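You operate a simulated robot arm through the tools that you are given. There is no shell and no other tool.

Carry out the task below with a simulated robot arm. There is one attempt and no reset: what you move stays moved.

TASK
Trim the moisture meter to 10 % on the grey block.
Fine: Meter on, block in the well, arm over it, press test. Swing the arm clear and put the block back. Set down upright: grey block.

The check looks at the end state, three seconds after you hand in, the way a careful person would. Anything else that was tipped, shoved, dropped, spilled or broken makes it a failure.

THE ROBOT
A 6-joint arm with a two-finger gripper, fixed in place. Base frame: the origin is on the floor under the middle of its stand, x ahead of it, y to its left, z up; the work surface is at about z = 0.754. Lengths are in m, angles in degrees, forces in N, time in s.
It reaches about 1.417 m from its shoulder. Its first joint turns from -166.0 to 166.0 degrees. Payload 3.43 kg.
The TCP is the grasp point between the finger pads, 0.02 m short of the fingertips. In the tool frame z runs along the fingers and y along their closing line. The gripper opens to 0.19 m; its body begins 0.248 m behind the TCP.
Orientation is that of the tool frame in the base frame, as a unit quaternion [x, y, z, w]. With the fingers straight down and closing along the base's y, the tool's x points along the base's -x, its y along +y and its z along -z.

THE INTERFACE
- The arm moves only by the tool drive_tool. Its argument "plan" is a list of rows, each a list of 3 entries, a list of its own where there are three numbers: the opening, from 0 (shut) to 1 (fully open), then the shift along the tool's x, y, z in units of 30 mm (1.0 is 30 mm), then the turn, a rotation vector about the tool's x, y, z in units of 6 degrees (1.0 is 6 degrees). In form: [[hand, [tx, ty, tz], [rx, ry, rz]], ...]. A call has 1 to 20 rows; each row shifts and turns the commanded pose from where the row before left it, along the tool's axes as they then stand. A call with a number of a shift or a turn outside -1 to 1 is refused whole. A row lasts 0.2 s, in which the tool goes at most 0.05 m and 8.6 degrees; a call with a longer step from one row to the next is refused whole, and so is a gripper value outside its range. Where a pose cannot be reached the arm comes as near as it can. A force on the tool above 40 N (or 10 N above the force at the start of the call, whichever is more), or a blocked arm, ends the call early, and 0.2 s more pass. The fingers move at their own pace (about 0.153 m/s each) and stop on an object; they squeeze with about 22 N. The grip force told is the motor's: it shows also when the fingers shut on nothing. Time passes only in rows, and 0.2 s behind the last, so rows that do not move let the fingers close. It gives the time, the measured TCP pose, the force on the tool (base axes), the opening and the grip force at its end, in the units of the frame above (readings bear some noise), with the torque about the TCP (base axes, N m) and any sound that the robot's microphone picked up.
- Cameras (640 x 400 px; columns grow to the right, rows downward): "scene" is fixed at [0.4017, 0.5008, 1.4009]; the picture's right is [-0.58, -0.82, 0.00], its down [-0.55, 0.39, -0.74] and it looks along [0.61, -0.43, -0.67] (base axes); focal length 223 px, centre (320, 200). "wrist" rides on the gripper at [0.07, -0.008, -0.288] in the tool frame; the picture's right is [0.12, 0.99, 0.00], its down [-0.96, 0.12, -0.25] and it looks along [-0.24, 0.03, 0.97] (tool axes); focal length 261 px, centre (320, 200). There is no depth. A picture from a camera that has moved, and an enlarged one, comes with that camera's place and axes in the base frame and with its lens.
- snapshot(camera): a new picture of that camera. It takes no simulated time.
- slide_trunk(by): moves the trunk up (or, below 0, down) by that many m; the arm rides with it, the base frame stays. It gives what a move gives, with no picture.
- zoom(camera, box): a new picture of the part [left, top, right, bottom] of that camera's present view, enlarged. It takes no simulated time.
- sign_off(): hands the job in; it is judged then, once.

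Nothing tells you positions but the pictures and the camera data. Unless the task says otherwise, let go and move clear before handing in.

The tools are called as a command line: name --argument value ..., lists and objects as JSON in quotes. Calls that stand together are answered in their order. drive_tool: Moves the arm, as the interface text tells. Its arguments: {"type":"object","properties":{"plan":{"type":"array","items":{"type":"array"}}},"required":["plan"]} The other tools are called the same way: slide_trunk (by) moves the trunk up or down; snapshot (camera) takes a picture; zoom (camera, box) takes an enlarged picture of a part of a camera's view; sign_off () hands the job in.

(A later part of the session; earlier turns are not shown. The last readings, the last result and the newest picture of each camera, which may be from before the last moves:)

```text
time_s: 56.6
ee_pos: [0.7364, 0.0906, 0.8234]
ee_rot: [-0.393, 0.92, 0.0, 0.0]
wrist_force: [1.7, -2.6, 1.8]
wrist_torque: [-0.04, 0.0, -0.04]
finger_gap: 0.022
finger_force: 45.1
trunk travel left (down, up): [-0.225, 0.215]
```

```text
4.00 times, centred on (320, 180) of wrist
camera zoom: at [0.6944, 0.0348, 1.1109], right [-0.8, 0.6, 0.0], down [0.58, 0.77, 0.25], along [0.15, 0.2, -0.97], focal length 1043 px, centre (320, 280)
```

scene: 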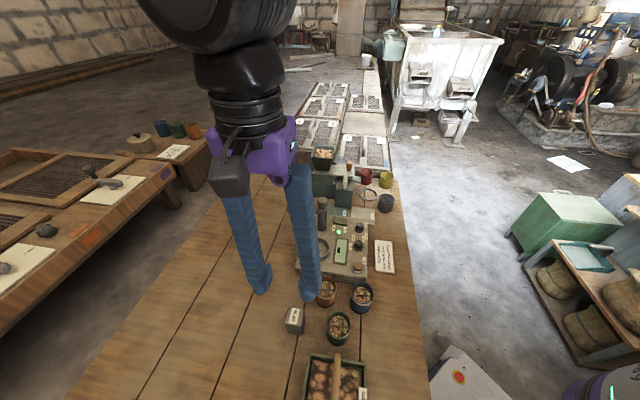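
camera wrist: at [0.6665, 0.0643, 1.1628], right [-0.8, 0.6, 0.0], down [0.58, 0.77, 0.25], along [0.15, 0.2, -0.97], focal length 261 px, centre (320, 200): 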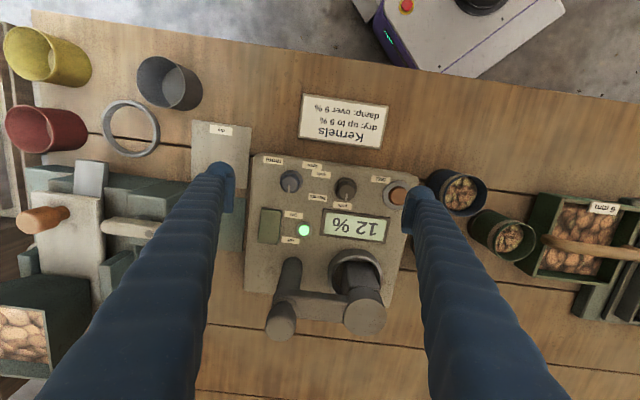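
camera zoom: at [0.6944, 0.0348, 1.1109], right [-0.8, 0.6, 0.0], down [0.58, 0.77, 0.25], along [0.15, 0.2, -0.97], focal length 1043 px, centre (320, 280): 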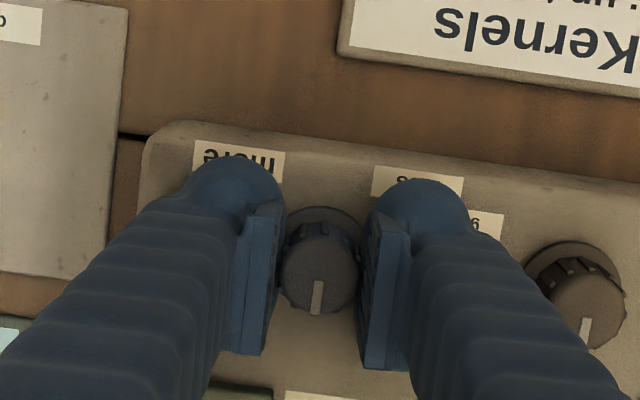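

The knob is held at a 2.2 cm gap. I'll turn it counter-clockwise, towards "less", by 30° and check that the pointer follows.

drive_tool --plan '[[0, [0, 0, 0], [0, 0, -0.7]], [0, [0, 0, 0], [0, 0, -0.8]], [0, [0, 0, 0], [0, 0, -0.9]], [0, [0, 0, 0], [0, 0, -0.9]], [0, [0, 0, 0], [0, 0, -0.9]], [0, [0, 0, 0], [0, 0, -0.8]], [0, [0, 0, 0], [0, 0, 0]]]'

zoom --camera "wrist" --box '[260, 130, 380, 230]'

zoom --camera "scene" --box '[310, 190, 390, 270]'

```text
time_s: 58.2
ee_pos: [0.7376, 0.0913, 0.8237]
ee_rot: [-0.618, 0.786, -0.001, 0.0]
wrist_force: [10.0, -6.4, 5.3]
wrist_torque: [-0.08, -0.08, 0.0]
finger_gap: 0.0218
finger_force: 44.8
trunk travel left (down, up): [-0.225, 0.215]
```

```text
4.00 times, centred on (320, 180) of wrist
camera zoom: at [0.7287, 0.0208, 1.1108], right [-0.99, 0.12, 0.0], down [0.12, 0.96, 0.25], along [0.03, 0.25, -0.97], focal length 1043 px, centre (320, 280)
```

zoom: 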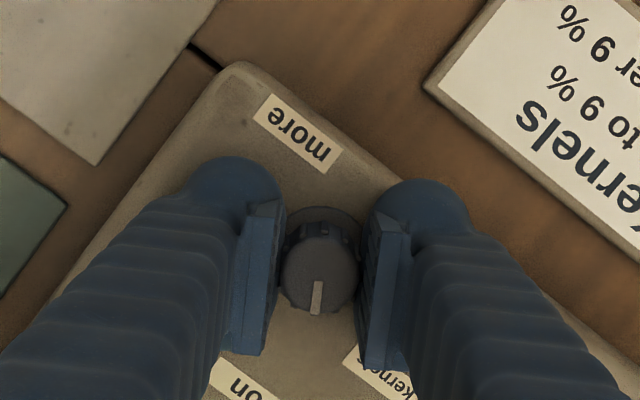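

```text
5.00 times, centred on (350, 230) of scene
camera zoom: at [0.4017, 0.5008, 1.4009], right [-0.58, -0.82, 0.0], down [-0.55, 0.39, -0.74], along [0.61, -0.43, -0.67], focal length 1113 px, centre (170, 50)
```

zoom: 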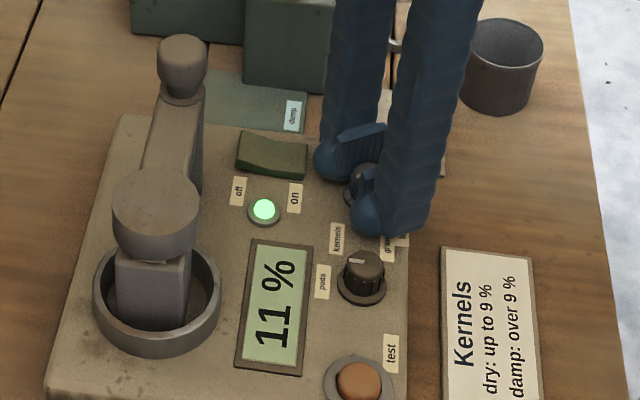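

The display updates live and now reads 11 % after 30°. I'll release, rise, turn the hand back, and regrip for the next stretch.

drive_tool --plan '[[0.2, [0, 0, 0], [0, 0, 0]], [0.2, [0, 0, 0], [0, 0, 0]], [0.2, [0, 0, -0.7], [0, 0, 0]], [0.2, [0, 0, -0.7], [0, 0, 0]], [0.2, [0, 0, 0], [0, 0, 1]], [0.2, [0, 0, 0], [0, 0, 1]], [0.2, [0, 0, 0], [0, 0, 1]], [0.2, [0, 0, 0], [0, 0, 1]], [0.2, [0, 0, 0], [0, 0, 1]], [0.2, [0, 0, 0], [0, 0, 0]], [0.2, [0, 0, 0], [0, 0, 0]]]'

zoom --camera "wrist" --box '[260, 130, 380, 230]'

zoom --camera "scene" --box '[310, 190, 390, 270]'

```text
time_s: 60.6
ee_pos: [0.7357, 0.0903, 0.866]
ee_rot: [-0.392, 0.92, -0.001, 0.0]
wrist_force: [-0.2, 0.8, 0.4]
wrist_torque: [-0.01, -0.03, -0.02]
finger_gap: 0.0379
finger_force: 0.0
trunk travel left (down, up): [-0.225, 0.215]
```

```text
4.00 times, centred on (320, 180) of wrist
camera zoom: at [0.6938, 0.0347, 1.1532], right [-0.8, 0.6, 0.0], down [0.58, 0.77, 0.25], along [0.15, 0.2, -0.97], focal length 1043 px, centre (320, 280)
```

zoom: 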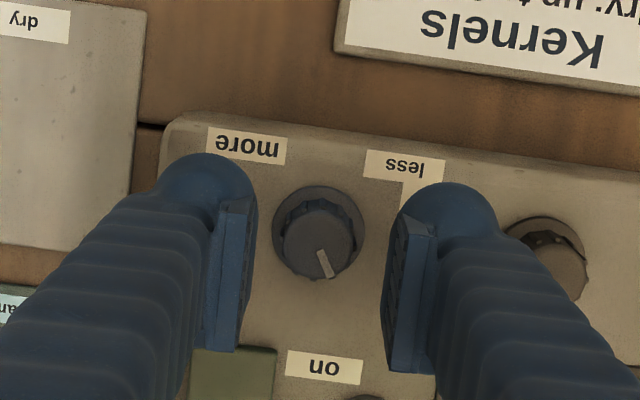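

```text
5.00 times, centred on (350, 230) of scene
camera zoom: at [0.4017, 0.5008, 1.4009], right [-0.58, -0.82, 0.0], down [-0.55, 0.39, -0.74], along [0.61, -0.43, -0.67], focal length 1113 px, centre (170, 50)
```

zoom: 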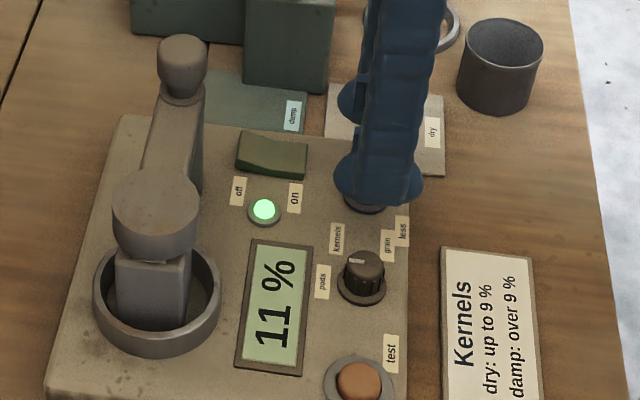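

drive_tool --plan '[[0.2, [0, 0, 0.5], [0, 0, 0]], [0.2, [0, 0, 0.5], [0, 0, 0]], [0.2, [0, 0, 0.4], [0, 0, 0]], [0.2, [0, 0, 0], [0, 0, 0]], [0.1, [0, 0, 0], [0, 0, 0]], [0, [0, 0, 0], [0, 0, 0]], [0, [0, 0, 0], [0, 0, 0]], [0, [0, 0, 0], [0, 0, 0]]]'

zoom --camera "wrist" --box '[260, 130, 380, 230]'

zoom --camera "scene" --box '[310, 190, 390, 270]'

```text
time_s: 62.4
ee_pos: [0.7351, 0.0897, 0.822]
ee_rot: [-0.392, 0.92, 0.0, 0.0]
wrist_force: [-0.3, -2.0, 0.7]
wrist_torque: [0.0, 0.02, -0.01]
finger_gap: 0.022
finger_force: 45.0
trunk travel left (down, up): [-0.225, 0.215]
```

```text
4.00 times, centred on (320, 180) of wrist
camera zoom: at [0.693, 0.0332, 1.1108], right [-0.8, 0.6, 0.0], down [0.58, 0.77, 0.25], along [0.15, 0.2, -0.97], focal length 1043 px, centre (320, 280)
```

zoom: 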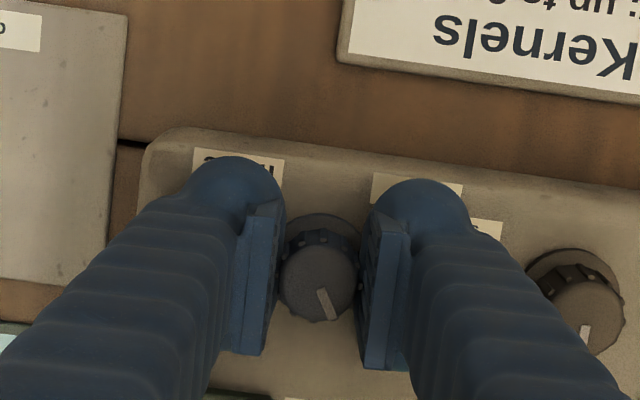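

```text
5.00 times, centred on (350, 230) of scene
camera zoom: at [0.4017, 0.5008, 1.4009], right [-0.58, -0.82, 0.0], down [-0.55, 0.39, -0.74], along [0.61, -0.43, -0.67], focal length 1113 px, centre (170, 50)
```

zoom: 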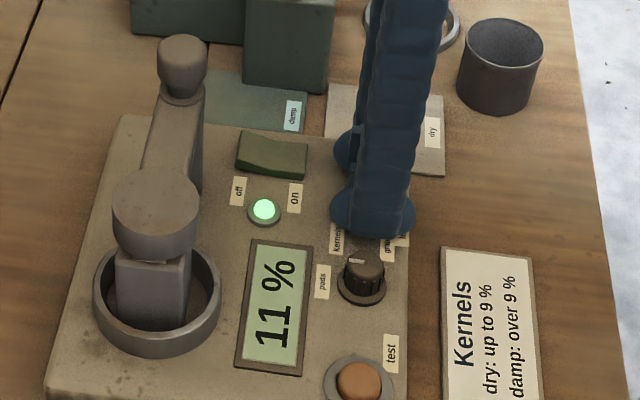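

drive_tool --plan '[[0, [0, 0, 0], [0, 0, -0.6]], [0, [0, 0, 0], [0, 0, -0.7]], [0, [0, 0, 0], [0, 0, -0.7]], [0, [0, 0, 0], [0, 0, 0]]]'

zoom --camera "scene" --box '[310, 190, 390, 270]'

```text
time_s: 63.4
ee_pos: [0.7357, 0.088, 0.8241]
ee_rot: [-0.488, 0.873, 0.0, -0.001]
wrist_force: [-1.1, -15.6, -3.2]
wrist_torque: [-0.25, 0.06, 0.03]
finger_gap: 0.0223
finger_force: 45.4
trunk travel left (down, up): [-0.225, 0.215]
```

```text
5.00 times, centred on (350, 230) of scene
camera zoom: at [0.4017, 0.5008, 1.4009], right [-0.58, -0.82, 0.0], down [-0.55, 0.39, -0.74], along [0.61, -0.43, -0.67], focal length 1113 px, centre (170, 50)
```

zoom: 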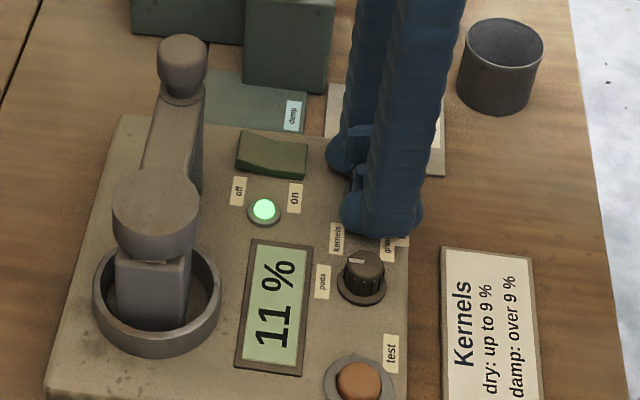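

The pointer follows, and the display still reads 11 %. There's about 15 N of sideways force, so I'll relieve it with a small shift and keep turning gently.

drive_tool --plan '[[0, [0.035, -0.02, 0], [0, 0, 0]], [0, [0, 0, 0], [0, 0, -0.5]], [0, [0, 0, 0], [0, 0, 0]]]'

zoom --camera "scene" --box '[310, 190, 390, 270]'

zoom --camera "wrist" --box '[260, 130, 380, 230]'

```text
time_s: 64.2
ee_pos: [0.7361, 0.0882, 0.8225]
ee_rot: [-0.509, 0.861, 0.0, 0.0]
wrist_force: [-3.6, -6.2, -5.0]
wrist_torque: [0.03, 0.0, 0.03]
finger_gap: 0.022
finger_force: 44.9
trunk travel left (down, up): [-0.225, 0.215]
```

```text
5.00 times, centred on (350, 230) of scene
camera zoom: at [0.4017, 0.5008, 1.4009], right [-0.58, -0.82, 0.0], down [-0.55, 0.39, -0.74], along [0.61, -0.43, -0.67], focal length 1113 px, centre (170, 50)
```

zoom: 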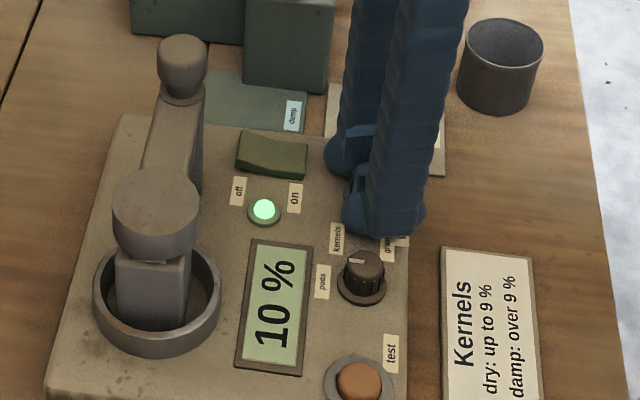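

```text
4.00 times, centred on (320, 180) of wrist
camera zoom: at [0.71, 0.0236, 1.1108], right [-0.93, 0.37, 0.0], down [0.36, 0.9, 0.25], along [0.09, 0.23, -0.97], focal length 1043 px, centre (320, 280)
```

zoom: 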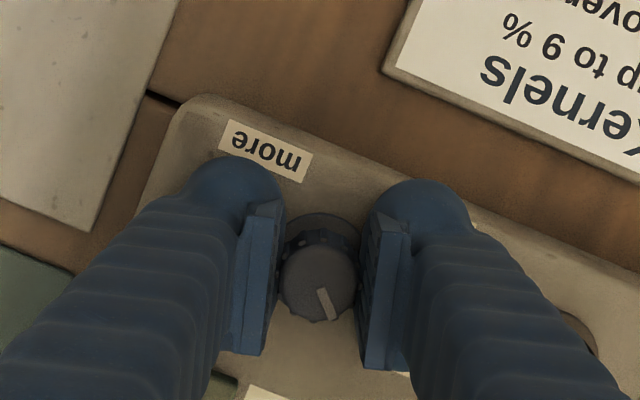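

The display reads 10 %. The 11→10 change came after about 43–45° in total, so I'll turn roughly 12° further to sit in the middle of the 10 % band instead of at its edge.

drive_tool --plan '[[0, [0.02, -0.01, 0], [0, 0, -0.5]], [0, [0, 0, 0], [0, 0, -0.5]], [0, [0, 0, 0], [0, 0, 0]]]'

zoom --camera "scene" --box '[310, 190, 390, 270]'

```text
time_s: 65.0
ee_pos: [0.7355, 0.088, 0.8229]
ee_rot: [-0.554, 0.832, 0.0, 0.0]
wrist_force: [-4.2, -4.3, -3.0]
wrist_torque: [-0.06, 0.01, -0.01]
finger_gap: 0.0218
finger_force: 44.8
trunk travel left (down, up): [-0.225, 0.215]
```

```text
5.00 times, centred on (350, 230) of scene
camera zoom: at [0.4017, 0.5008, 1.4009], right [-0.58, -0.82, 0.0], down [-0.55, 0.39, -0.74], along [0.61, -0.43, -0.67], focal length 1113 px, centre (170, 50)
```

zoom: 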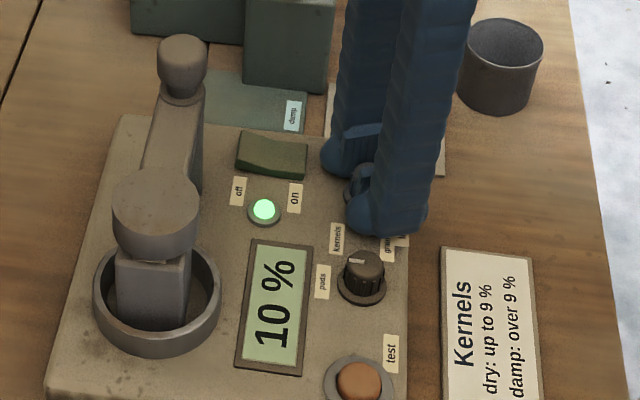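

drive_tool --plan '[[0, [0.01, -0.01, 0], [0, 0, -0.5]], [0, [0, 0, 0], [0, 0, -0.5]], [0, [0, 0, 0], [0, 0, 0]]]'

zoom --camera "scene" --box '[310, 190, 390, 270]'

zoom --camera "wrist" --box '[260, 130, 380, 230]'

```text
time_s: 65.8
ee_pos: [0.7368, 0.0886, 0.8224]
ee_rot: [-0.597, 0.802, 0.0, 0.0]
wrist_force: [3.2, -1.3, -3.8]
wrist_torque: [0.03, -0.07, 0.02]
finger_gap: 0.0221
finger_force: 44.8
trunk travel left (down, up): [-0.225, 0.215]
```

```text
5.00 times, centred on (350, 230) of scene
camera zoom: at [0.4017, 0.5008, 1.4009], right [-0.58, -0.82, 0.0], down [-0.55, 0.39, -0.74], along [0.61, -0.43, -0.67], focal length 1113 px, centre (170, 50)
```

zoom: 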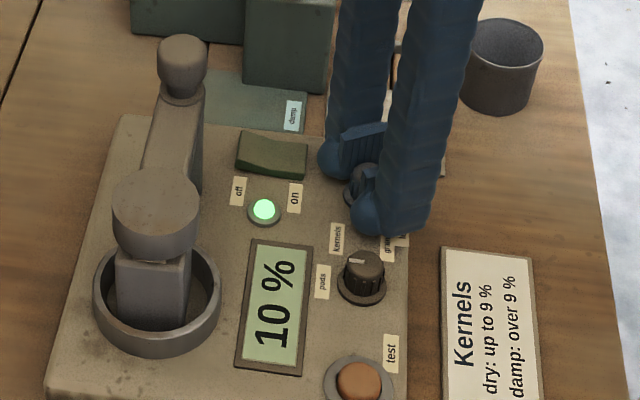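

```text
4.00 times, centred on (320, 180) of wrist
camera zoom: at [0.7245, 0.0193, 1.1108], right [-0.99, 0.17, 0.0], down [0.17, 0.95, 0.25], along [0.04, 0.24, -0.97], focal length 1043 px, centre (320, 280)
```

zoom: 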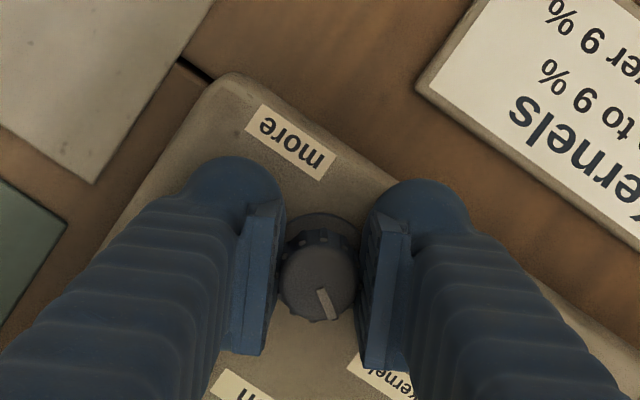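

The display reads 10 % with the knob about 57° from its start. I'll release the knob, rise, square the hand up, and press test once more to confirm the reading.

drive_tool --plan '[[0.2, [0, 0, 0], [0, 0, 0]], [0.2, [0, 0, 0], [0, 0, 0]], [0.2, [0, 0, -0.6], [0, 0, 0]], [0.2, [0, 0, -1], [0, 0, 0]], [0.2, [0, 0, -1], [0, 0, 0]], [0.2, [0, 0, 0], [0, 0, 0.9]], [0.2, [0, 0, 0], [0, 0, 0.9]], [0.2, [0, 0, 0], [0, 0, 0.9]], [0.2, [0, 0, 0], [0, 0, 0.9]], [0.2, [0, 0, 0], [0, 0, 0.9]], [1, [-0.08, 0.7, 0], [0, 0, 0]], [1, [-0.08, 0.7, 0], [0, 0, 0]], [1, [0, 0, 0], [0, 0, 0]], [1, [0, 0, 0], [0, 0, 0]], [1, [0, 0, 0], [0, 0, 0]]]'

zoom --camera "wrist" --box '[230, 110, 450, 240]'

zoom --camera "scene" --box '[300, 190, 400, 280]'

```text
time_s: 69.0
ee_pos: [0.7082, 0.1213, 0.9027]
ee_rot: [-0.392, 0.92, 0.0, 0.0]
wrist_force: [-0.2, 0.6, -0.5]
wrist_torque: [0.0, 0.0, 0.02]
finger_gap: 0.1899
finger_force: 0.0
trunk travel left (down, up): [-0.225, 0.215]
```

```text
2.91 times, centred on (340, 175) of wrist
camera zoom: at [0.6665, 0.0655, 1.1905], right [-0.8, 0.6, 0.0], down [0.58, 0.77, 0.25], along [0.15, 0.2, -0.97], focal length 758 px, centre (262, 273)
```

zoom: 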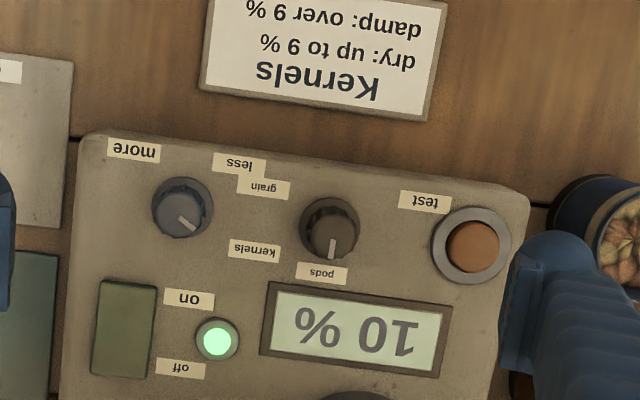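

```text
4.44 times, centred on (350, 235) of scene
camera zoom: at [0.4017, 0.5008, 1.4009], right [-0.58, -0.82, 0.0], down [-0.55, 0.39, -0.74], along [0.61, -0.43, -0.67], focal length 990 px, centre (187, 44)
```

zoom: 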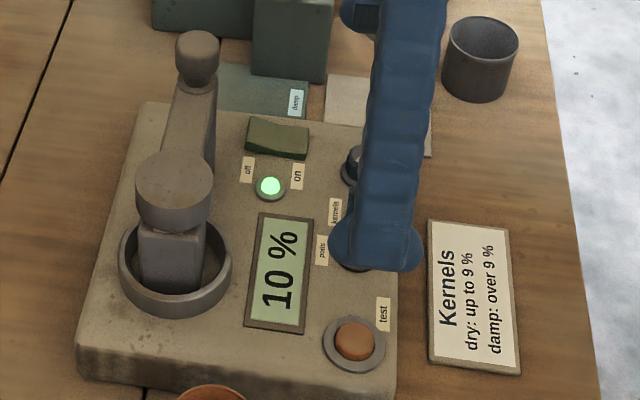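

The hand is again aligned over the test button. I'll press it for a confirming reading.

drive_tool --plan '[[1, [0, 0, 0.8], [0, 0, 0]], [1, [0, 0, 0.8], [0, 0, 0]], [1, [0, 0, 0.8], [0, 0, 0]], [1, [0, 0, 0.12], [0, 0, 0]], [1, [0, 0, 0.12], [0, 0, 0]], [1, [0, 0, 0.12], [0, 0, 0]], [1, [0, 0, 0.12], [0, 0, 0]], [1, [0, 0, 0], [0, 0, 0]]]'

zoom --camera "scene" --box '[300, 190, 400, 280]'

```text
time_s: 70.8
ee_pos: [0.7096, 0.1214, 0.8165]
ee_rot: [-0.392, 0.92, 0.0, -0.001]
wrist_force: [-0.5, 0.6, 1.8]
wrist_torque: [0.17, 0.17, -0.02]
finger_gap: 0.1902
finger_force: 0.0
trunk travel left (down, up): [-0.225, 0.215]
heard: click
```

```text
4.44 times, centred on (350, 235) of scene
camera zoom: at [0.4017, 0.5008, 1.4009], right [-0.58, -0.82, 0.0], down [-0.55, 0.39, -0.74], along [0.61, -0.43, -0.67], focal length 990 px, centre (187, 44)
```

zoom: 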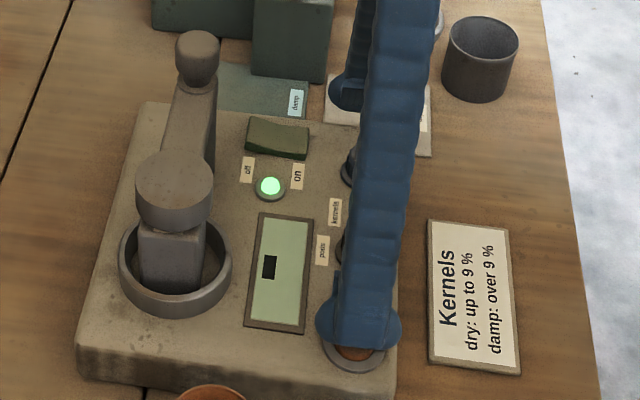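

drive_tool --plan '[[1, [0, 0, -0.3], [0, 0, 0]], [1, [0, 0, -0.9], [0, 0, 0]], [1, [0, 0, -1], [0, 0, 0]], [1, [0, 0, -1], [0, 0, 0]], [1, [0, 0, -1], [0, 0, 0]], [1, [0, 0, -1], [0, 0, 0]], [1, [0, 0, -1], [0, 0, 0]], [1, [0, 0, 0], [0, 0, 0]], [1, [0, 0, 0], [0, 0, 0]], [1, [0, 0, 0], [0, 0, 0]], [1, [0, 0, 0], [0, 0, 0]], [1, [0, 0, 0], [0, 0, 0]], [1, [0, 0, 0], [0, 0, 0]], [1, [0, 0, 0], [0, 0, 0]]]'

zoom --camera "scene" --box '[300, 190, 400, 280]'

snapshot --camera "wrist"

```text
time_s: 73.8
ee_pos: [0.708, 0.1216, 1.0002]
ee_rot: [-0.392, 0.92, 0.0, 0.0]
wrist_force: [0.4, -0.6, 0.9]
wrist_torque: [-0.01, 0.0, -0.03]
finger_gap: 0.1898
finger_force: 0.2
trunk travel left (down, up): [-0.225, 0.215]
```

```text
4.44 times, centred on (350, 235) of scene
camera zoom: at [0.4017, 0.5008, 1.4009], right [-0.58, -0.82, 0.0], down [-0.55, 0.39, -0.74], along [0.61, -0.43, -0.67], focal length 990 px, centre (187, 44)
```

zoom: 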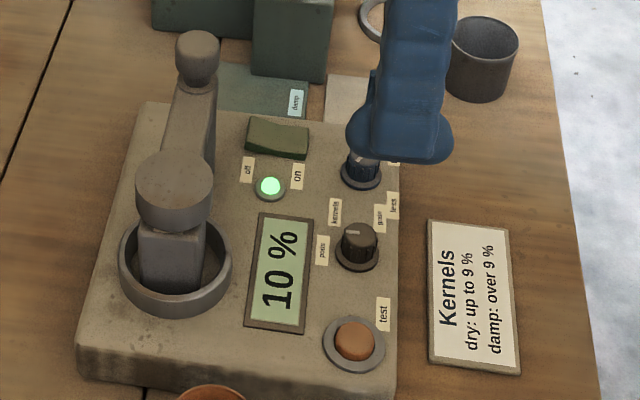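

```text
taken
camera wrist: at [0.6658, 0.0658, 1.2885], right [-0.8, 0.6, 0.0], down [0.58, 0.77, 0.25], along [0.15, 0.2, -0.97], focal length 261 px, centre (320, 200)
```

wrist: 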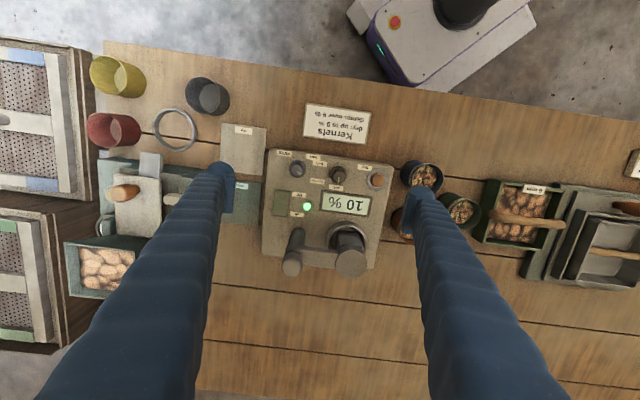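

Confirmed: 10 % after a fresh test. Now I'll close the fingers, drop in beside the swing arm on its other side (tips about 1 cm above the block's top), and push it back to its parked direction.

drive_tool --plan '[[0, [-0.68, 0.49, 0], [0, 0, 0]], [0, [-0.68, 0.49, 0], [0, 0, 0]], [0, [-0.68, 0.49, 0], [0, 0, 0]], [0, [0, 0, 0], [0, 0, 0]], [0, [0, 0, 0], [0, 0, 0]], [0, [0, 0, 0], [0, 0, 0]], [0, [0, 0, 0.6], [0, 0, 0]], [0, [0, 0, 0.6], [0, 0, 0]], [0, [0, 0, 0], [0, 0, 0]]]'

zoom --camera "wrist" --box '[230, 120, 410, 260]'

zoom --camera "scene" --box '[280, 160, 400, 280]'

```text
time_s: 75.8
ee_pos: [0.7182, 0.1952, 0.9657]
ee_rot: [-0.392, 0.92, 0.0, 0.0]
wrist_force: [0.2, 0.6, 0.2]
wrist_torque: [-0.03, 0.01, 0.0]
finger_gap: 0.0001
finger_force: 21.8
trunk travel left (down, up): [-0.225, 0.215]
```

```text
2.86 times, centred on (320, 190) of wrist
camera zoom: at [0.6767, 0.1403, 1.2529], right [-0.8, 0.6, 0.0], down [0.58, 0.77, 0.25], along [0.15, 0.2, -0.97], focal length 745 px, centre (320, 229)
```

zoom: 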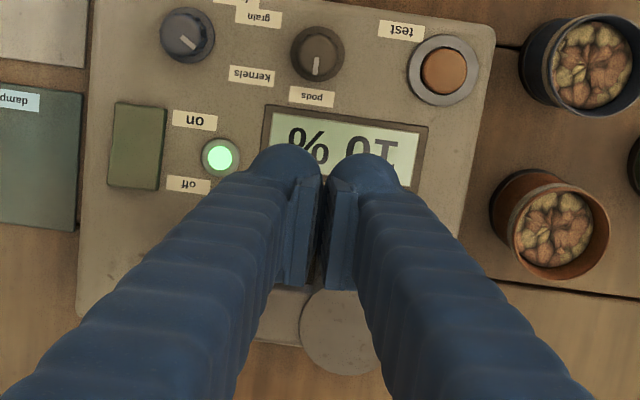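

```text
3.33 times, centred on (340, 220) of scene
camera zoom: at [0.4017, 0.5008, 1.4009], right [-0.58, -0.82, 0.0], down [-0.55, 0.39, -0.74], along [0.61, -0.43, -0.67], focal length 742 px, centre (253, 133)
```

zoom: 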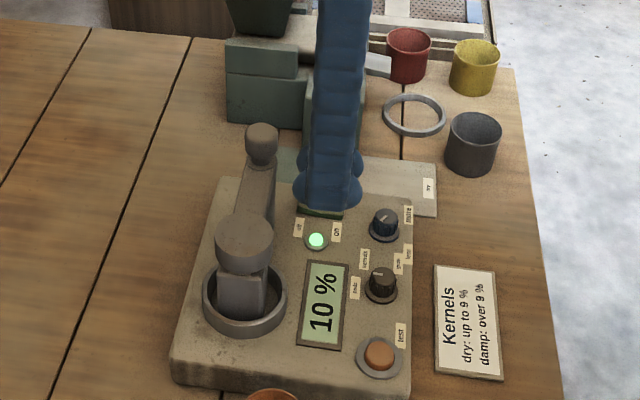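

drive_tool --plan '[[0, [0, 0, 0.8], [0, 0, 0]], [0, [0, 0, 0.8], [0, 0, 0]], [0, [0, 0, 0.77], [0, 0, 0]], [0, [0, 0, 0], [0, 0, 0]]]'

zoom --camera "scene" --box '[280, 170, 370, 270]'

zoom --camera "wrist" --box '[230, 140, 410, 280]'

```text
time_s: 76.8
ee_pos: [0.7205, 0.1961, 0.8947]
ee_rot: [-0.392, 0.92, 0.0, 0.0]
wrist_force: [0.1, -0.4, 0.1]
wrist_torque: [0.02, 0.0, 0.0]
finger_gap: 0.0
finger_force: 21.9
trunk travel left (down, up): [-0.225, 0.215]
```

```text
4.00 times, centred on (325, 220) of scene
camera zoom: at [0.4017, 0.5008, 1.4009], right [-0.58, -0.82, 0.0], down [-0.55, 0.39, -0.74], along [0.61, -0.43, -0.67], focal length 891 px, centre (300, 120)
```

zoom: 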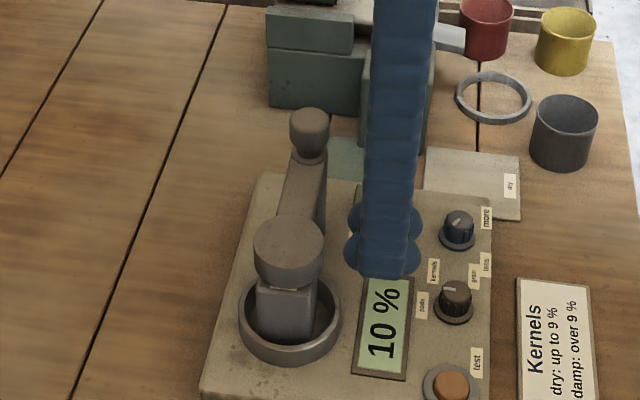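

```text
2.86 times, centred on (320, 210) of wrist
camera zoom: at [0.6775, 0.1402, 1.1818], right [-0.8, 0.6, 0.0], down [0.58, 0.77, 0.25], along [0.15, 0.2, -0.97], focal length 745 px, centre (320, 171)
```

zoom: 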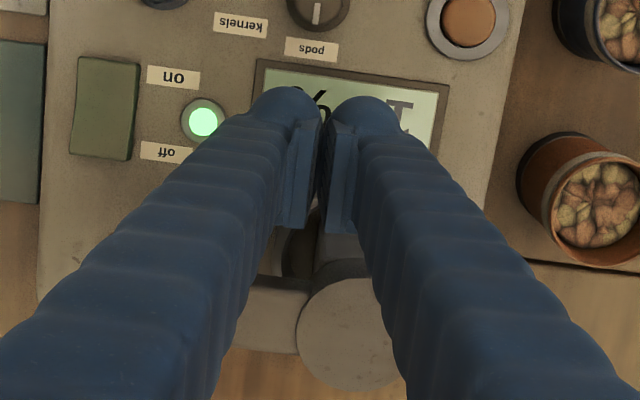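

drive_tool --plan '[[0, [-0.2, 0, 0], [0, 0, 0]], [0, [-0.2, 0, 0], [0, 0, 0]], [0, [-0.25, 0.181, 0], [0, 0, 1]], [0, [-0.25, 0.181, 0], [0, 0, 1]], [0, [-0.25, 0.181, 0], [0, 0, 1]], [0, [0, 0, 0], [0, 0, 0]]]'

zoom --camera "scene" --box '[280, 170, 370, 270]'

zoom --camera "wrist" --box '[230, 140, 410, 280]'

```text
time_s: 78.2
ee_pos: [0.7336, 0.2326, 0.8921]
ee_rot: [-0.244, 0.97, 0.0, 0.001]
wrist_force: [0.0, -0.5, 0.3]
wrist_torque: [-0.07, -0.01, 0.02]
finger_gap: 0.0
finger_force: 21.9
trunk travel left (down, up): [-0.225, 0.215]
```

```text
4.00 times, centred on (325, 220) of scene
camera zoom: at [0.4017, 0.5008, 1.4009], right [-0.58, -0.82, 0.0], down [-0.55, 0.39, -0.74], along [0.61, -0.43, -0.67], focal length 891 px, centre (300, 120)
```

zoom: 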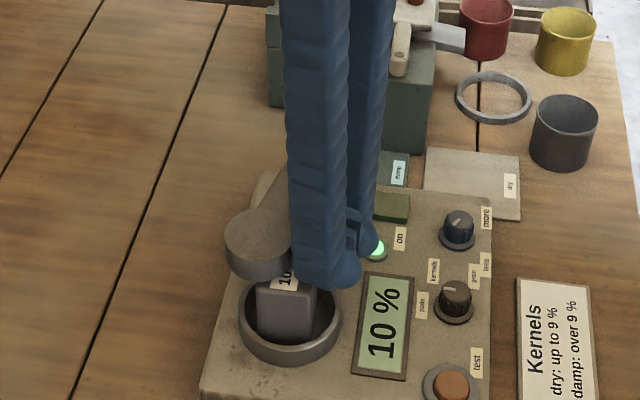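

```text
2.86 times, centred on (320, 210) of wrist
camera zoom: at [0.677, 0.1916, 1.1812], right [-0.57, 0.82, 0.0], down [0.79, 0.56, 0.25], along [0.2, 0.14, -0.97], focal length 745 px, centre (320, 171)
```

zoom: 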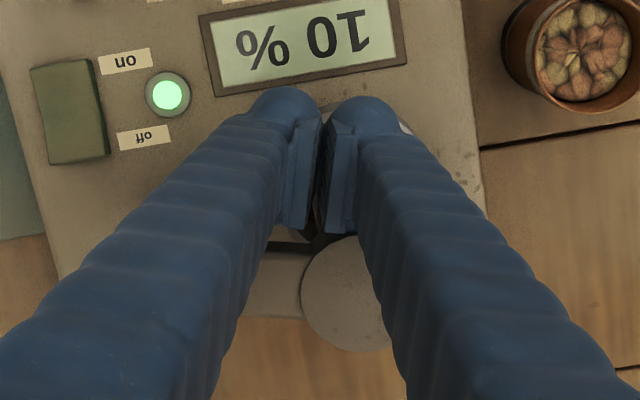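

drive_tool --plan '[[0, [-0.25, 0.181, 0], [0, 0, 1]], [0, [-0.25, 0.181, 0], [0, 0, 1]], [0, [-0.25, 0.181, 0], [0, 0, 1]], [0, [-0.25, 0.181, 0], [0, 0, 1]], [0, [-0.25, 0.181, 0], [0, 0, 1]], [0, [-0.25, 0.181, 0], [0, 0, 1]], [0, [0, 0, 0], [0, 0, 0]]]'

zoom --camera "scene" --box '[270, 160, 380, 280]'

zoom --camera "wrist" --box '[230, 140, 410, 280]'

```text
time_s: 79.8
ee_pos: [0.7711, 0.271, 0.8947]
ee_rot: [0.068, 0.998, 0.001, -0.001]
wrist_force: [-0.6, -0.1, 0.6]
wrist_torque: [0.0, 0.0, 0.0]
finger_gap: 0.0
finger_force: 22.2
trunk travel left (down, up): [-0.225, 0.215]
```

```text
3.33 times, centred on (325, 220) of scene
camera zoom: at [0.4017, 0.5008, 1.4009], right [-0.58, -0.82, 0.0], down [-0.55, 0.39, -0.74], along [0.61, -0.43, -0.67], focal length 742 px, centre (303, 133)
```

zoom: 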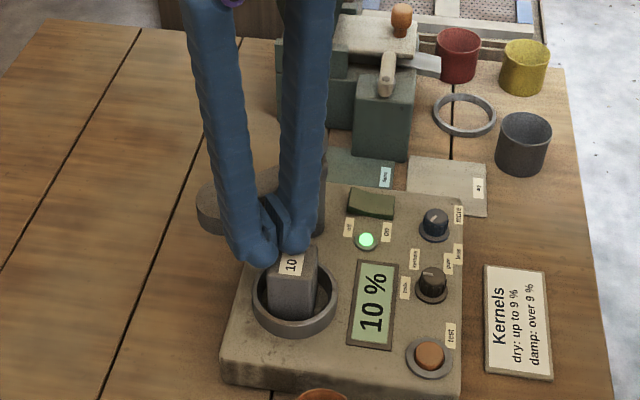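

```text
2.86 times, centred on (320, 210) of wrist
camera zoom: at [0.6996, 0.2746, 1.1818], right [0.02, 1.0, 0.0], down [0.97, -0.02, 0.25], along [0.25, 0.0, -0.97], focal length 745 px, centre (320, 171)
```

zoom: 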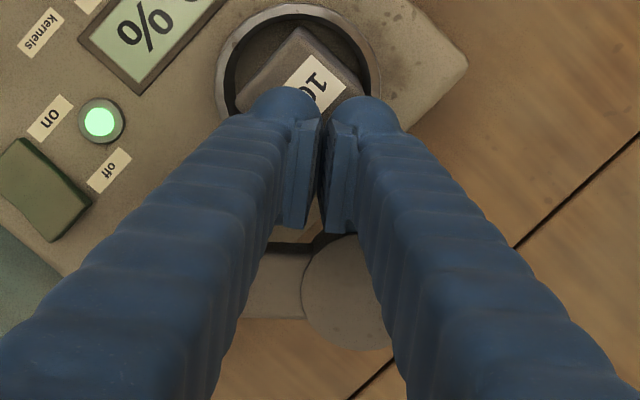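

drive_tool --plan '[[0, [-0.25, 0.181, 0], [0, 0, 1]], [0, [-0.25, 0.181, 0], [0, 0, 1]], [0, [-0.25, 0.181, 0], [0, 0, 1]], [0, [-0.25, 0.181, 0], [0, 0, 1]], [0, [-0.25, 0.181, 0], [0, 0, 1]], [0, [-0.25, 0.181, 0], [0, 0, 1]], [0, [0, 0, 0], [0, 0, 0]]]'

zoom --camera "scene" --box '[270, 160, 380, 280]'

zoom --camera "wrist" --box '[230, 140, 410, 280]'

```text
time_s: 81.4
ee_pos: [0.8256, 0.2858, 0.8924]
ee_rot: [0.373, 0.928, 0.0, 0.0]
wrist_force: [-0.1, 0.6, -0.1]
wrist_torque: [0.0, 0.01, 0.04]
finger_gap: 0.0
finger_force: 22.2
trunk travel left (down, up): [-0.225, 0.215]
```

```text
3.33 times, centred on (325, 220) of scene
camera zoom: at [0.4017, 0.5008, 1.4009], right [-0.58, -0.82, 0.0], down [-0.55, 0.39, -0.74], along [0.61, -0.43, -0.67], focal length 742 px, centre (303, 133)
```

zoom: 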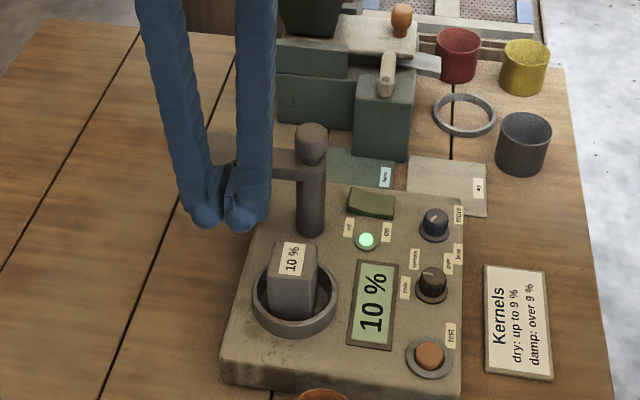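

```text
2.86 times, centred on (320, 210) of wrist
camera zoom: at [0.7684, 0.3289, 1.1811], right [0.6, 0.8, 0.0], down [0.77, -0.58, 0.25], along [0.2, -0.15, -0.97], focal length 745 px, centre (320, 171)
```

zoom: 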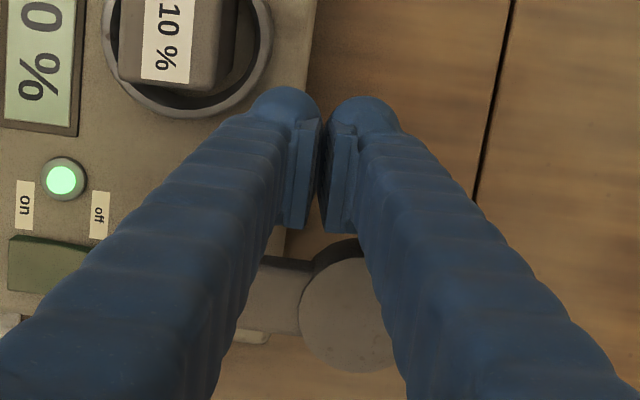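

The arm is back in its parked direction, and the block and meter are undisturbed. I'll back off, rise, open to about 5.7 cm and come above the block.

drive_tool --plan '[[0, [0.5, 0, 0], [0, 0, 0]], [0, [0.5, 0, 0], [0, 0, 0]], [0, [0, 0, -1], [0, 0, 0]], [0, [0, 0, -1], [0, 0, 0]], [0, [0, 0, -1], [0, 0, 0]], [0.3, [0, 0, -1], [0, 0, 0]], [0.3, [0.13, -0.75, 0], [0, 0, 0]], [0.3, [0.13, -0.75, 0], [0, 0, 0]], [0.3, [0.13, -0.77, 0], [0, 0, 0]], [0.3, [0, 0, 0], [0, 0, 0]], [0.3, [0, 0, 0], [0, 0, 0]]]'

zoom --camera "wrist" --box '[230, 110, 410, 240]'

zoom --camera "scene" --box '[270, 160, 390, 280]'

```text
time_s: 83.8
ee_pos: [0.7475, 0.2635, 1.013]
ee_rot: [0.373, 0.928, 0.0, 0.001]
wrist_force: [0.2, -0.3, -0.1]
wrist_torque: [-0.03, -0.01, -0.01]
finger_gap: 0.0569
finger_force: 0.1
trunk travel left (down, up): [-0.225, 0.215]
```

```text
3.08 times, centred on (320, 175) of wrist
camera zoom: at [0.6905, 0.3069, 1.3005], right [0.6, 0.8, 0.0], down [0.77, -0.58, 0.25], along [0.2, -0.15, -0.97], focal length 802 px, centre (320, 277)
```

zoom: 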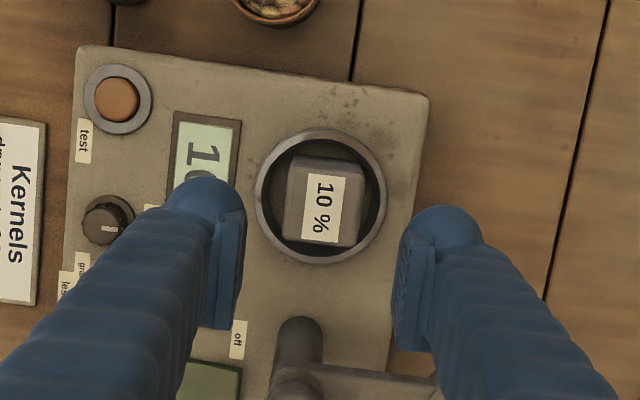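

```text
3.33 times, centred on (330, 220) of scene
camera zoom: at [0.4017, 0.5008, 1.4009], right [-0.58, -0.82, 0.0], down [-0.55, 0.39, -0.74], along [0.61, -0.43, -0.67], focal length 742 px, centre (287, 133)
```

zoom: 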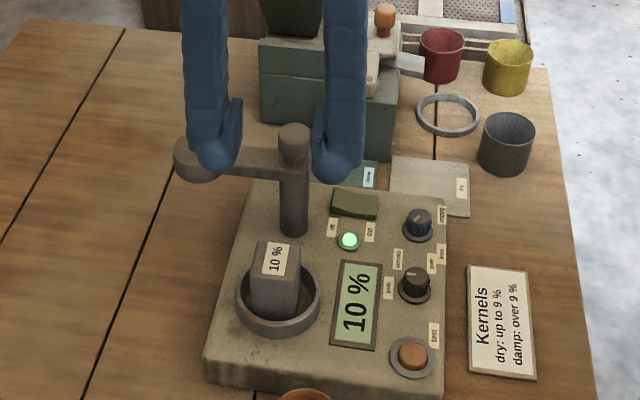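

drive_tool --plan '[[0.3, [0, 0.08, 0.86], [0, 0, 0]], [0.3, [0, 0, 0.86], [0, 0, 0]], [0.3, [0, 0, 0.86], [0, 0, 0]], [0.3, [0, 0, 0.86], [0, 0, 0]], [0.3, [0, 0, 0], [0, 0, 0]], [0.3, [0, 0, 0], [0, 0, 0]]]'

zoom --camera "wrist" --box '[230, 110, 410, 240]'

```text
time_s: 85.2
ee_pos: [0.7486, 0.2657, 0.911]
ee_rot: [0.372, 0.928, 0.0, 0.0]
wrist_force: [0.4, -0.3, -0.4]
wrist_torque: [0.01, 0.01, 0.04]
finger_gap: 0.0571
finger_force: 0.0
trunk travel left (down, up): [-0.225, 0.215]
```

```text
3.08 times, centred on (320, 175) of wrist
camera zoom: at [0.6926, 0.3094, 1.1997], right [0.6, 0.8, 0.0], down [0.77, -0.58, 0.25], along [0.2, -0.15, -0.97], focal length 802 px, centre (320, 277)
```

zoom: 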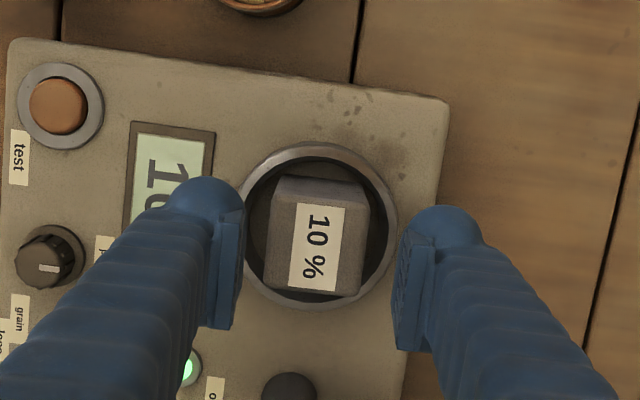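

drive_tool --plan '[[0.3, [-0.03, 0, 0.475], [0, 0, 0]], [0.3, [0, 0, 0.475], [0, 0, 0]], [0.3, [0, 0, 0.475], [0, 0, 0]], [0.3, [0, 0, 0.475], [0, 0, 0]], [0.3, [0, 0, 0], [0, 0, 0]], [0.1, [0, 0, 0], [0, 0, 0]], [0, [0, 0, 0], [0, 0, 0]], [0, [0, 0, 0], [0, 0, 0]], [0, [0, 0, 0], [0, 0, 0]]]'

zoom --camera "wrist" --box '[230, 110, 410, 240]'

zoom --camera "scene" --box '[270, 180, 370, 280]'

```text
time_s: 87.2
ee_pos: [0.7487, 0.2665, 0.8524]
ee_rot: [0.373, 0.928, -0.001, -0.001]
wrist_force: [-0.3, 0.2, 0.0]
wrist_torque: [0.02, -0.03, 0.01]
finger_gap: 0.0408
finger_force: 22.2
trunk travel left (down, up): [-0.225, 0.215]
```

```text
3.08 times, centred on (320, 175) of wrist
camera zoom: at [0.692, 0.3092, 1.141], right [0.6, 0.8, 0.0], down [0.77, -0.58, 0.25], along [0.2, -0.15, -0.97], focal length 802 px, centre (320, 277)
```

zoom: 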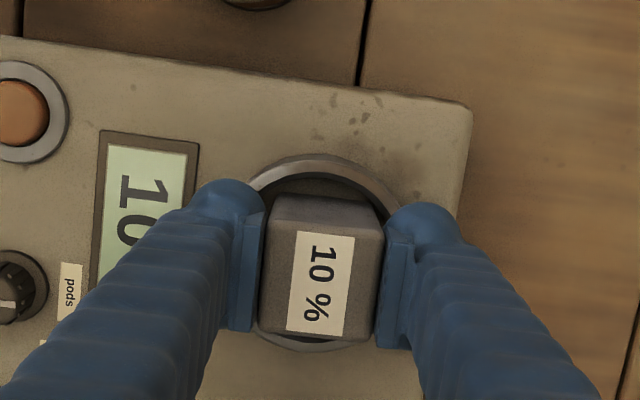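

```text
4.00 times, centred on (320, 230) of scene
camera zoom: at [0.4017, 0.5008, 1.4009], right [-0.58, -0.82, 0.0], down [-0.55, 0.39, -0.74], along [0.61, -0.43, -0.67], focal length 891 px, centre (320, 80)
```

zoom: 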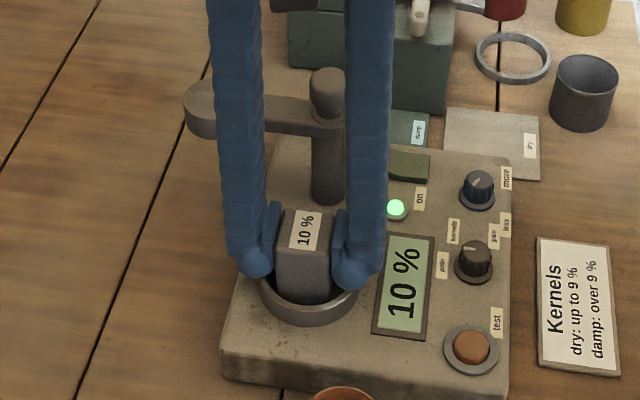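

The block is gripped again. I'll lift it straight out and carry it back above its original spot.

drive_tool --plan '[[0, [0, 0, -0.5], [0, 0, 0]], [0, [0, 0, -0.9], [0, 0, 0]], [0, [0, 0, -1], [0, 0, 0]], [0, [0, 0, -0.9], [0, 0, 0]], [0, [0.8725, 0.095, 0], [0, 0, 0]], [0, [0.8725, 0.095, 0], [0, 0, 0]], [0, [0.8725, 0.095, 0], [0, 0, 0]], [0, [0.8725, 0.095, 0], [0, 0, 0]], [0, [0.8725, 0.095, 0], [0, 0, 0]], [0, [0.8725, 0.095, 0], [0, 0, 0]], [0, [0.8725, 0.095, 0], [0, 0, 0]], [0, [0.8725, 0.095, 0], [0, 0, 0]], [0, [0, 0, 0], [0, 0, 0]], [0, [0, 0, 0], [0, 0, 0]]]'

zoom --camera "wrist" --box '[220, 120, 400, 240]'

zoom --camera "scene" --box '[240, 220, 400, 360]'

```text
time_s: 90.2
ee_pos: [0.6128, 0.4269, 0.9537]
ee_rot: [0.373, 0.928, 0.0, 0.0]
wrist_force: [0.2, -0.8, -1.7]
wrist_torque: [0.03, 0.0, -0.01]
finger_gap: 0.0409
finger_force: 22.2
trunk travel left (down, up): [-0.225, 0.215]
```

```text
3.33 times, centred on (310, 180) of wrist
camera zoom: at [0.5566, 0.4703, 1.2409], right [0.6, 0.8, 0.0], down [0.77, -0.58, 0.25], along [0.2, -0.15, -0.97], focal length 869 px, centre (353, 267)
```

zoom: 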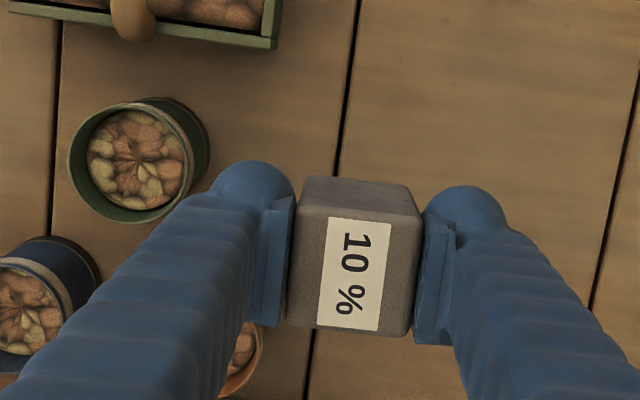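

```text
2.86 times, centred on (320, 290) of scene
camera zoom: at [0.4017, 0.5008, 1.4009], right [-0.58, -0.82, 0.0], down [-0.55, 0.39, -0.74], along [0.61, -0.43, -0.67], focal length 636 px, centre (320, -57)
```

zoom: 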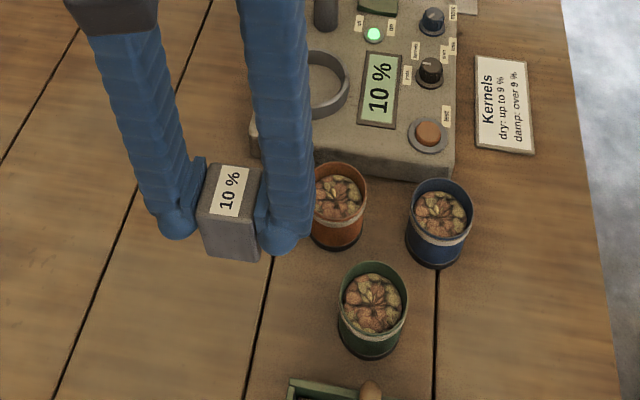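

I'm above the original spot within a millimetre. I'll lower the block, slowing down near the table.

drive_tool --plan '[[0, [0, 0, 0.85], [0, 0, 0]], [0, [0, 0, 0.9], [0, 0, 0]], [0, [0, 0, 0.9], [0, 0, 0]], [0, [0, 0, 0.85], [0, 0, 0]], [0, [0, 0, 0.6], [0, 0, 0]], [0, [0, 0, 0.2], [0, 0, 0]], [0, [0, 0, 0], [0, 0, 0]], [0, [0, 0, 0], [0, 0, 0]]]'

zoom --camera "scene" --box '[260, 290, 380, 365]'

```text
time_s: 92.0
ee_pos: [0.6135, 0.426, 0.8224]
ee_rot: [0.372, 0.928, 0.0, 0.0]
wrist_force: [-1.3, 0.2, -1.9]
wrist_torque: [0.03, 0.03, 0.01]
finger_gap: 0.0411
finger_force: 21.8
trunk travel left (down, up): [-0.225, 0.215]
```

```text
5.33 times, centred on (320, 328) of scene
camera zoom: at [0.4017, 0.5008, 1.4009], right [-0.58, -0.82, 0.0], down [-0.55, 0.39, -0.74], along [0.61, -0.43, -0.67], focal length 1188 px, centre (320, -480)
```

zoom: 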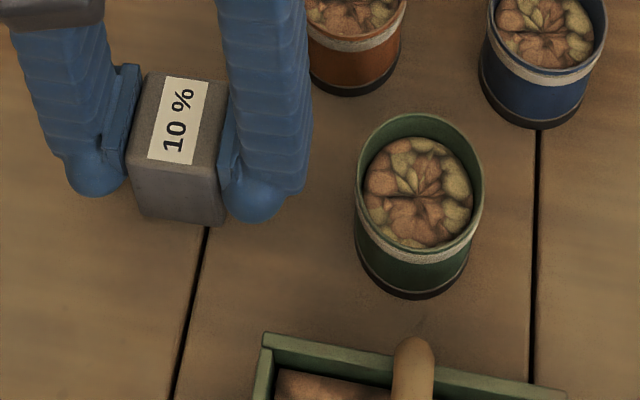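

drive_tool --plan '[[0, [0, 0, 0.15], [0, 0, 0]], [0, [0, 0, 0.15], [0, 0, 0]], [0, [0, 0, 0.12], [0, 0, 0]], [0, [0, 0, 0.1], [0, 0, 0]], [0, [0, 0, 0], [0, 0, 0]]]'

zoom --camera "scene" --box '[260, 290, 380, 365]'

```text
time_s: 93.2
ee_pos: [0.6118, 0.4267, 0.8089]
ee_rot: [0.373, 0.928, -0.001, -0.001]
wrist_force: [0.1, 0.3, -1.6]
wrist_torque: [0.03, 0.02, 0.01]
finger_gap: 0.041
finger_force: 22.1
trunk travel left (down, up): [-0.225, 0.215]
```

```text
5.33 times, centred on (320, 328) of scene
camera zoom: at [0.4017, 0.5008, 1.4009], right [-0.58, -0.82, 0.0], down [-0.55, 0.39, -0.74], along [0.61, -0.43, -0.67], focal length 1188 px, centre (320, -480)
```

zoom: 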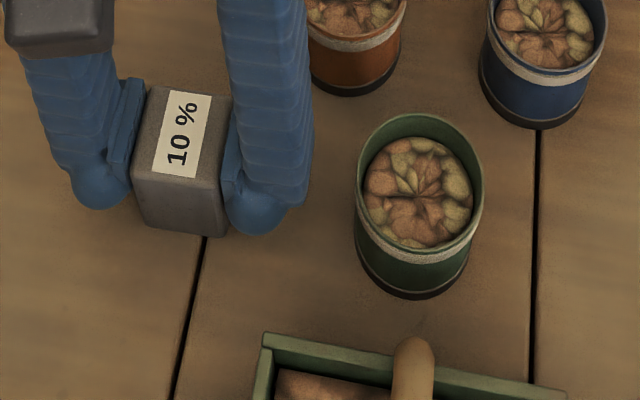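

drive_tool --plan '[[0, [0, 0, 0.06], [0, 0, 0]], [0, [0, 0, 0.06], [0, 0, 0]], [0, [0, 0, 0], [0, 0, 0]]]'

```text
time_s: 94.0
ee_pos: [0.6128, 0.428, 0.8048]
ee_rot: [0.373, 0.928, 0.0, 0.0]
wrist_force: [-0.3, -0.2, -1.5]
wrist_torque: [0.02, -0.02, 0.02]
finger_gap: 0.041
finger_force: 21.8
trunk travel left (down, up): [-0.225, 0.215]
```

drive_tool --plan '[[0, [0, 0, 0.05], [0, 0, 0]], [0, [0, 0, 0.05], [0, 0, 0]], [0, [0, 0, 0], [0, 0, 0]]]'

zoom --camera "scene" --box '[260, 290, 380, 365]'

```text
time_s: 94.8
ee_pos: [0.6128, 0.4275, 0.8033]
ee_rot: [0.373, 0.928, 0.0, 0.0]
wrist_force: [-2.5, -1.6, 15.2]
wrist_torque: [0.0, 0.08, 0.01]
finger_gap: 0.041
finger_force: 21.8
trunk travel left (down, up): [-0.225, 0.215]
```

```text
5.33 times, centred on (320, 328) of scene
camera zoom: at [0.4017, 0.5008, 1.4009], right [-0.58, -0.82, 0.0], down [-0.55, 0.39, -0.74], along [0.61, -0.43, -0.67], focal length 1188 px, centre (320, -480)
```

zoom: 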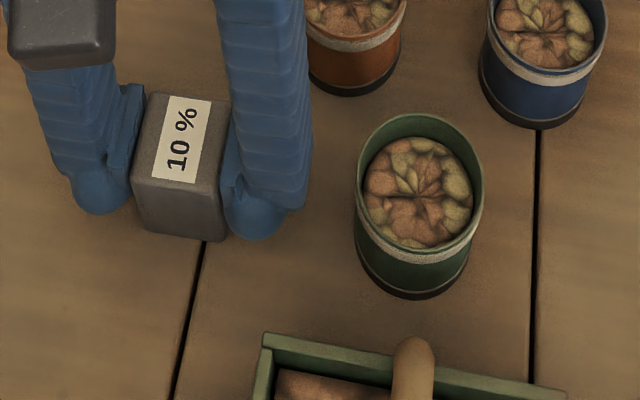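

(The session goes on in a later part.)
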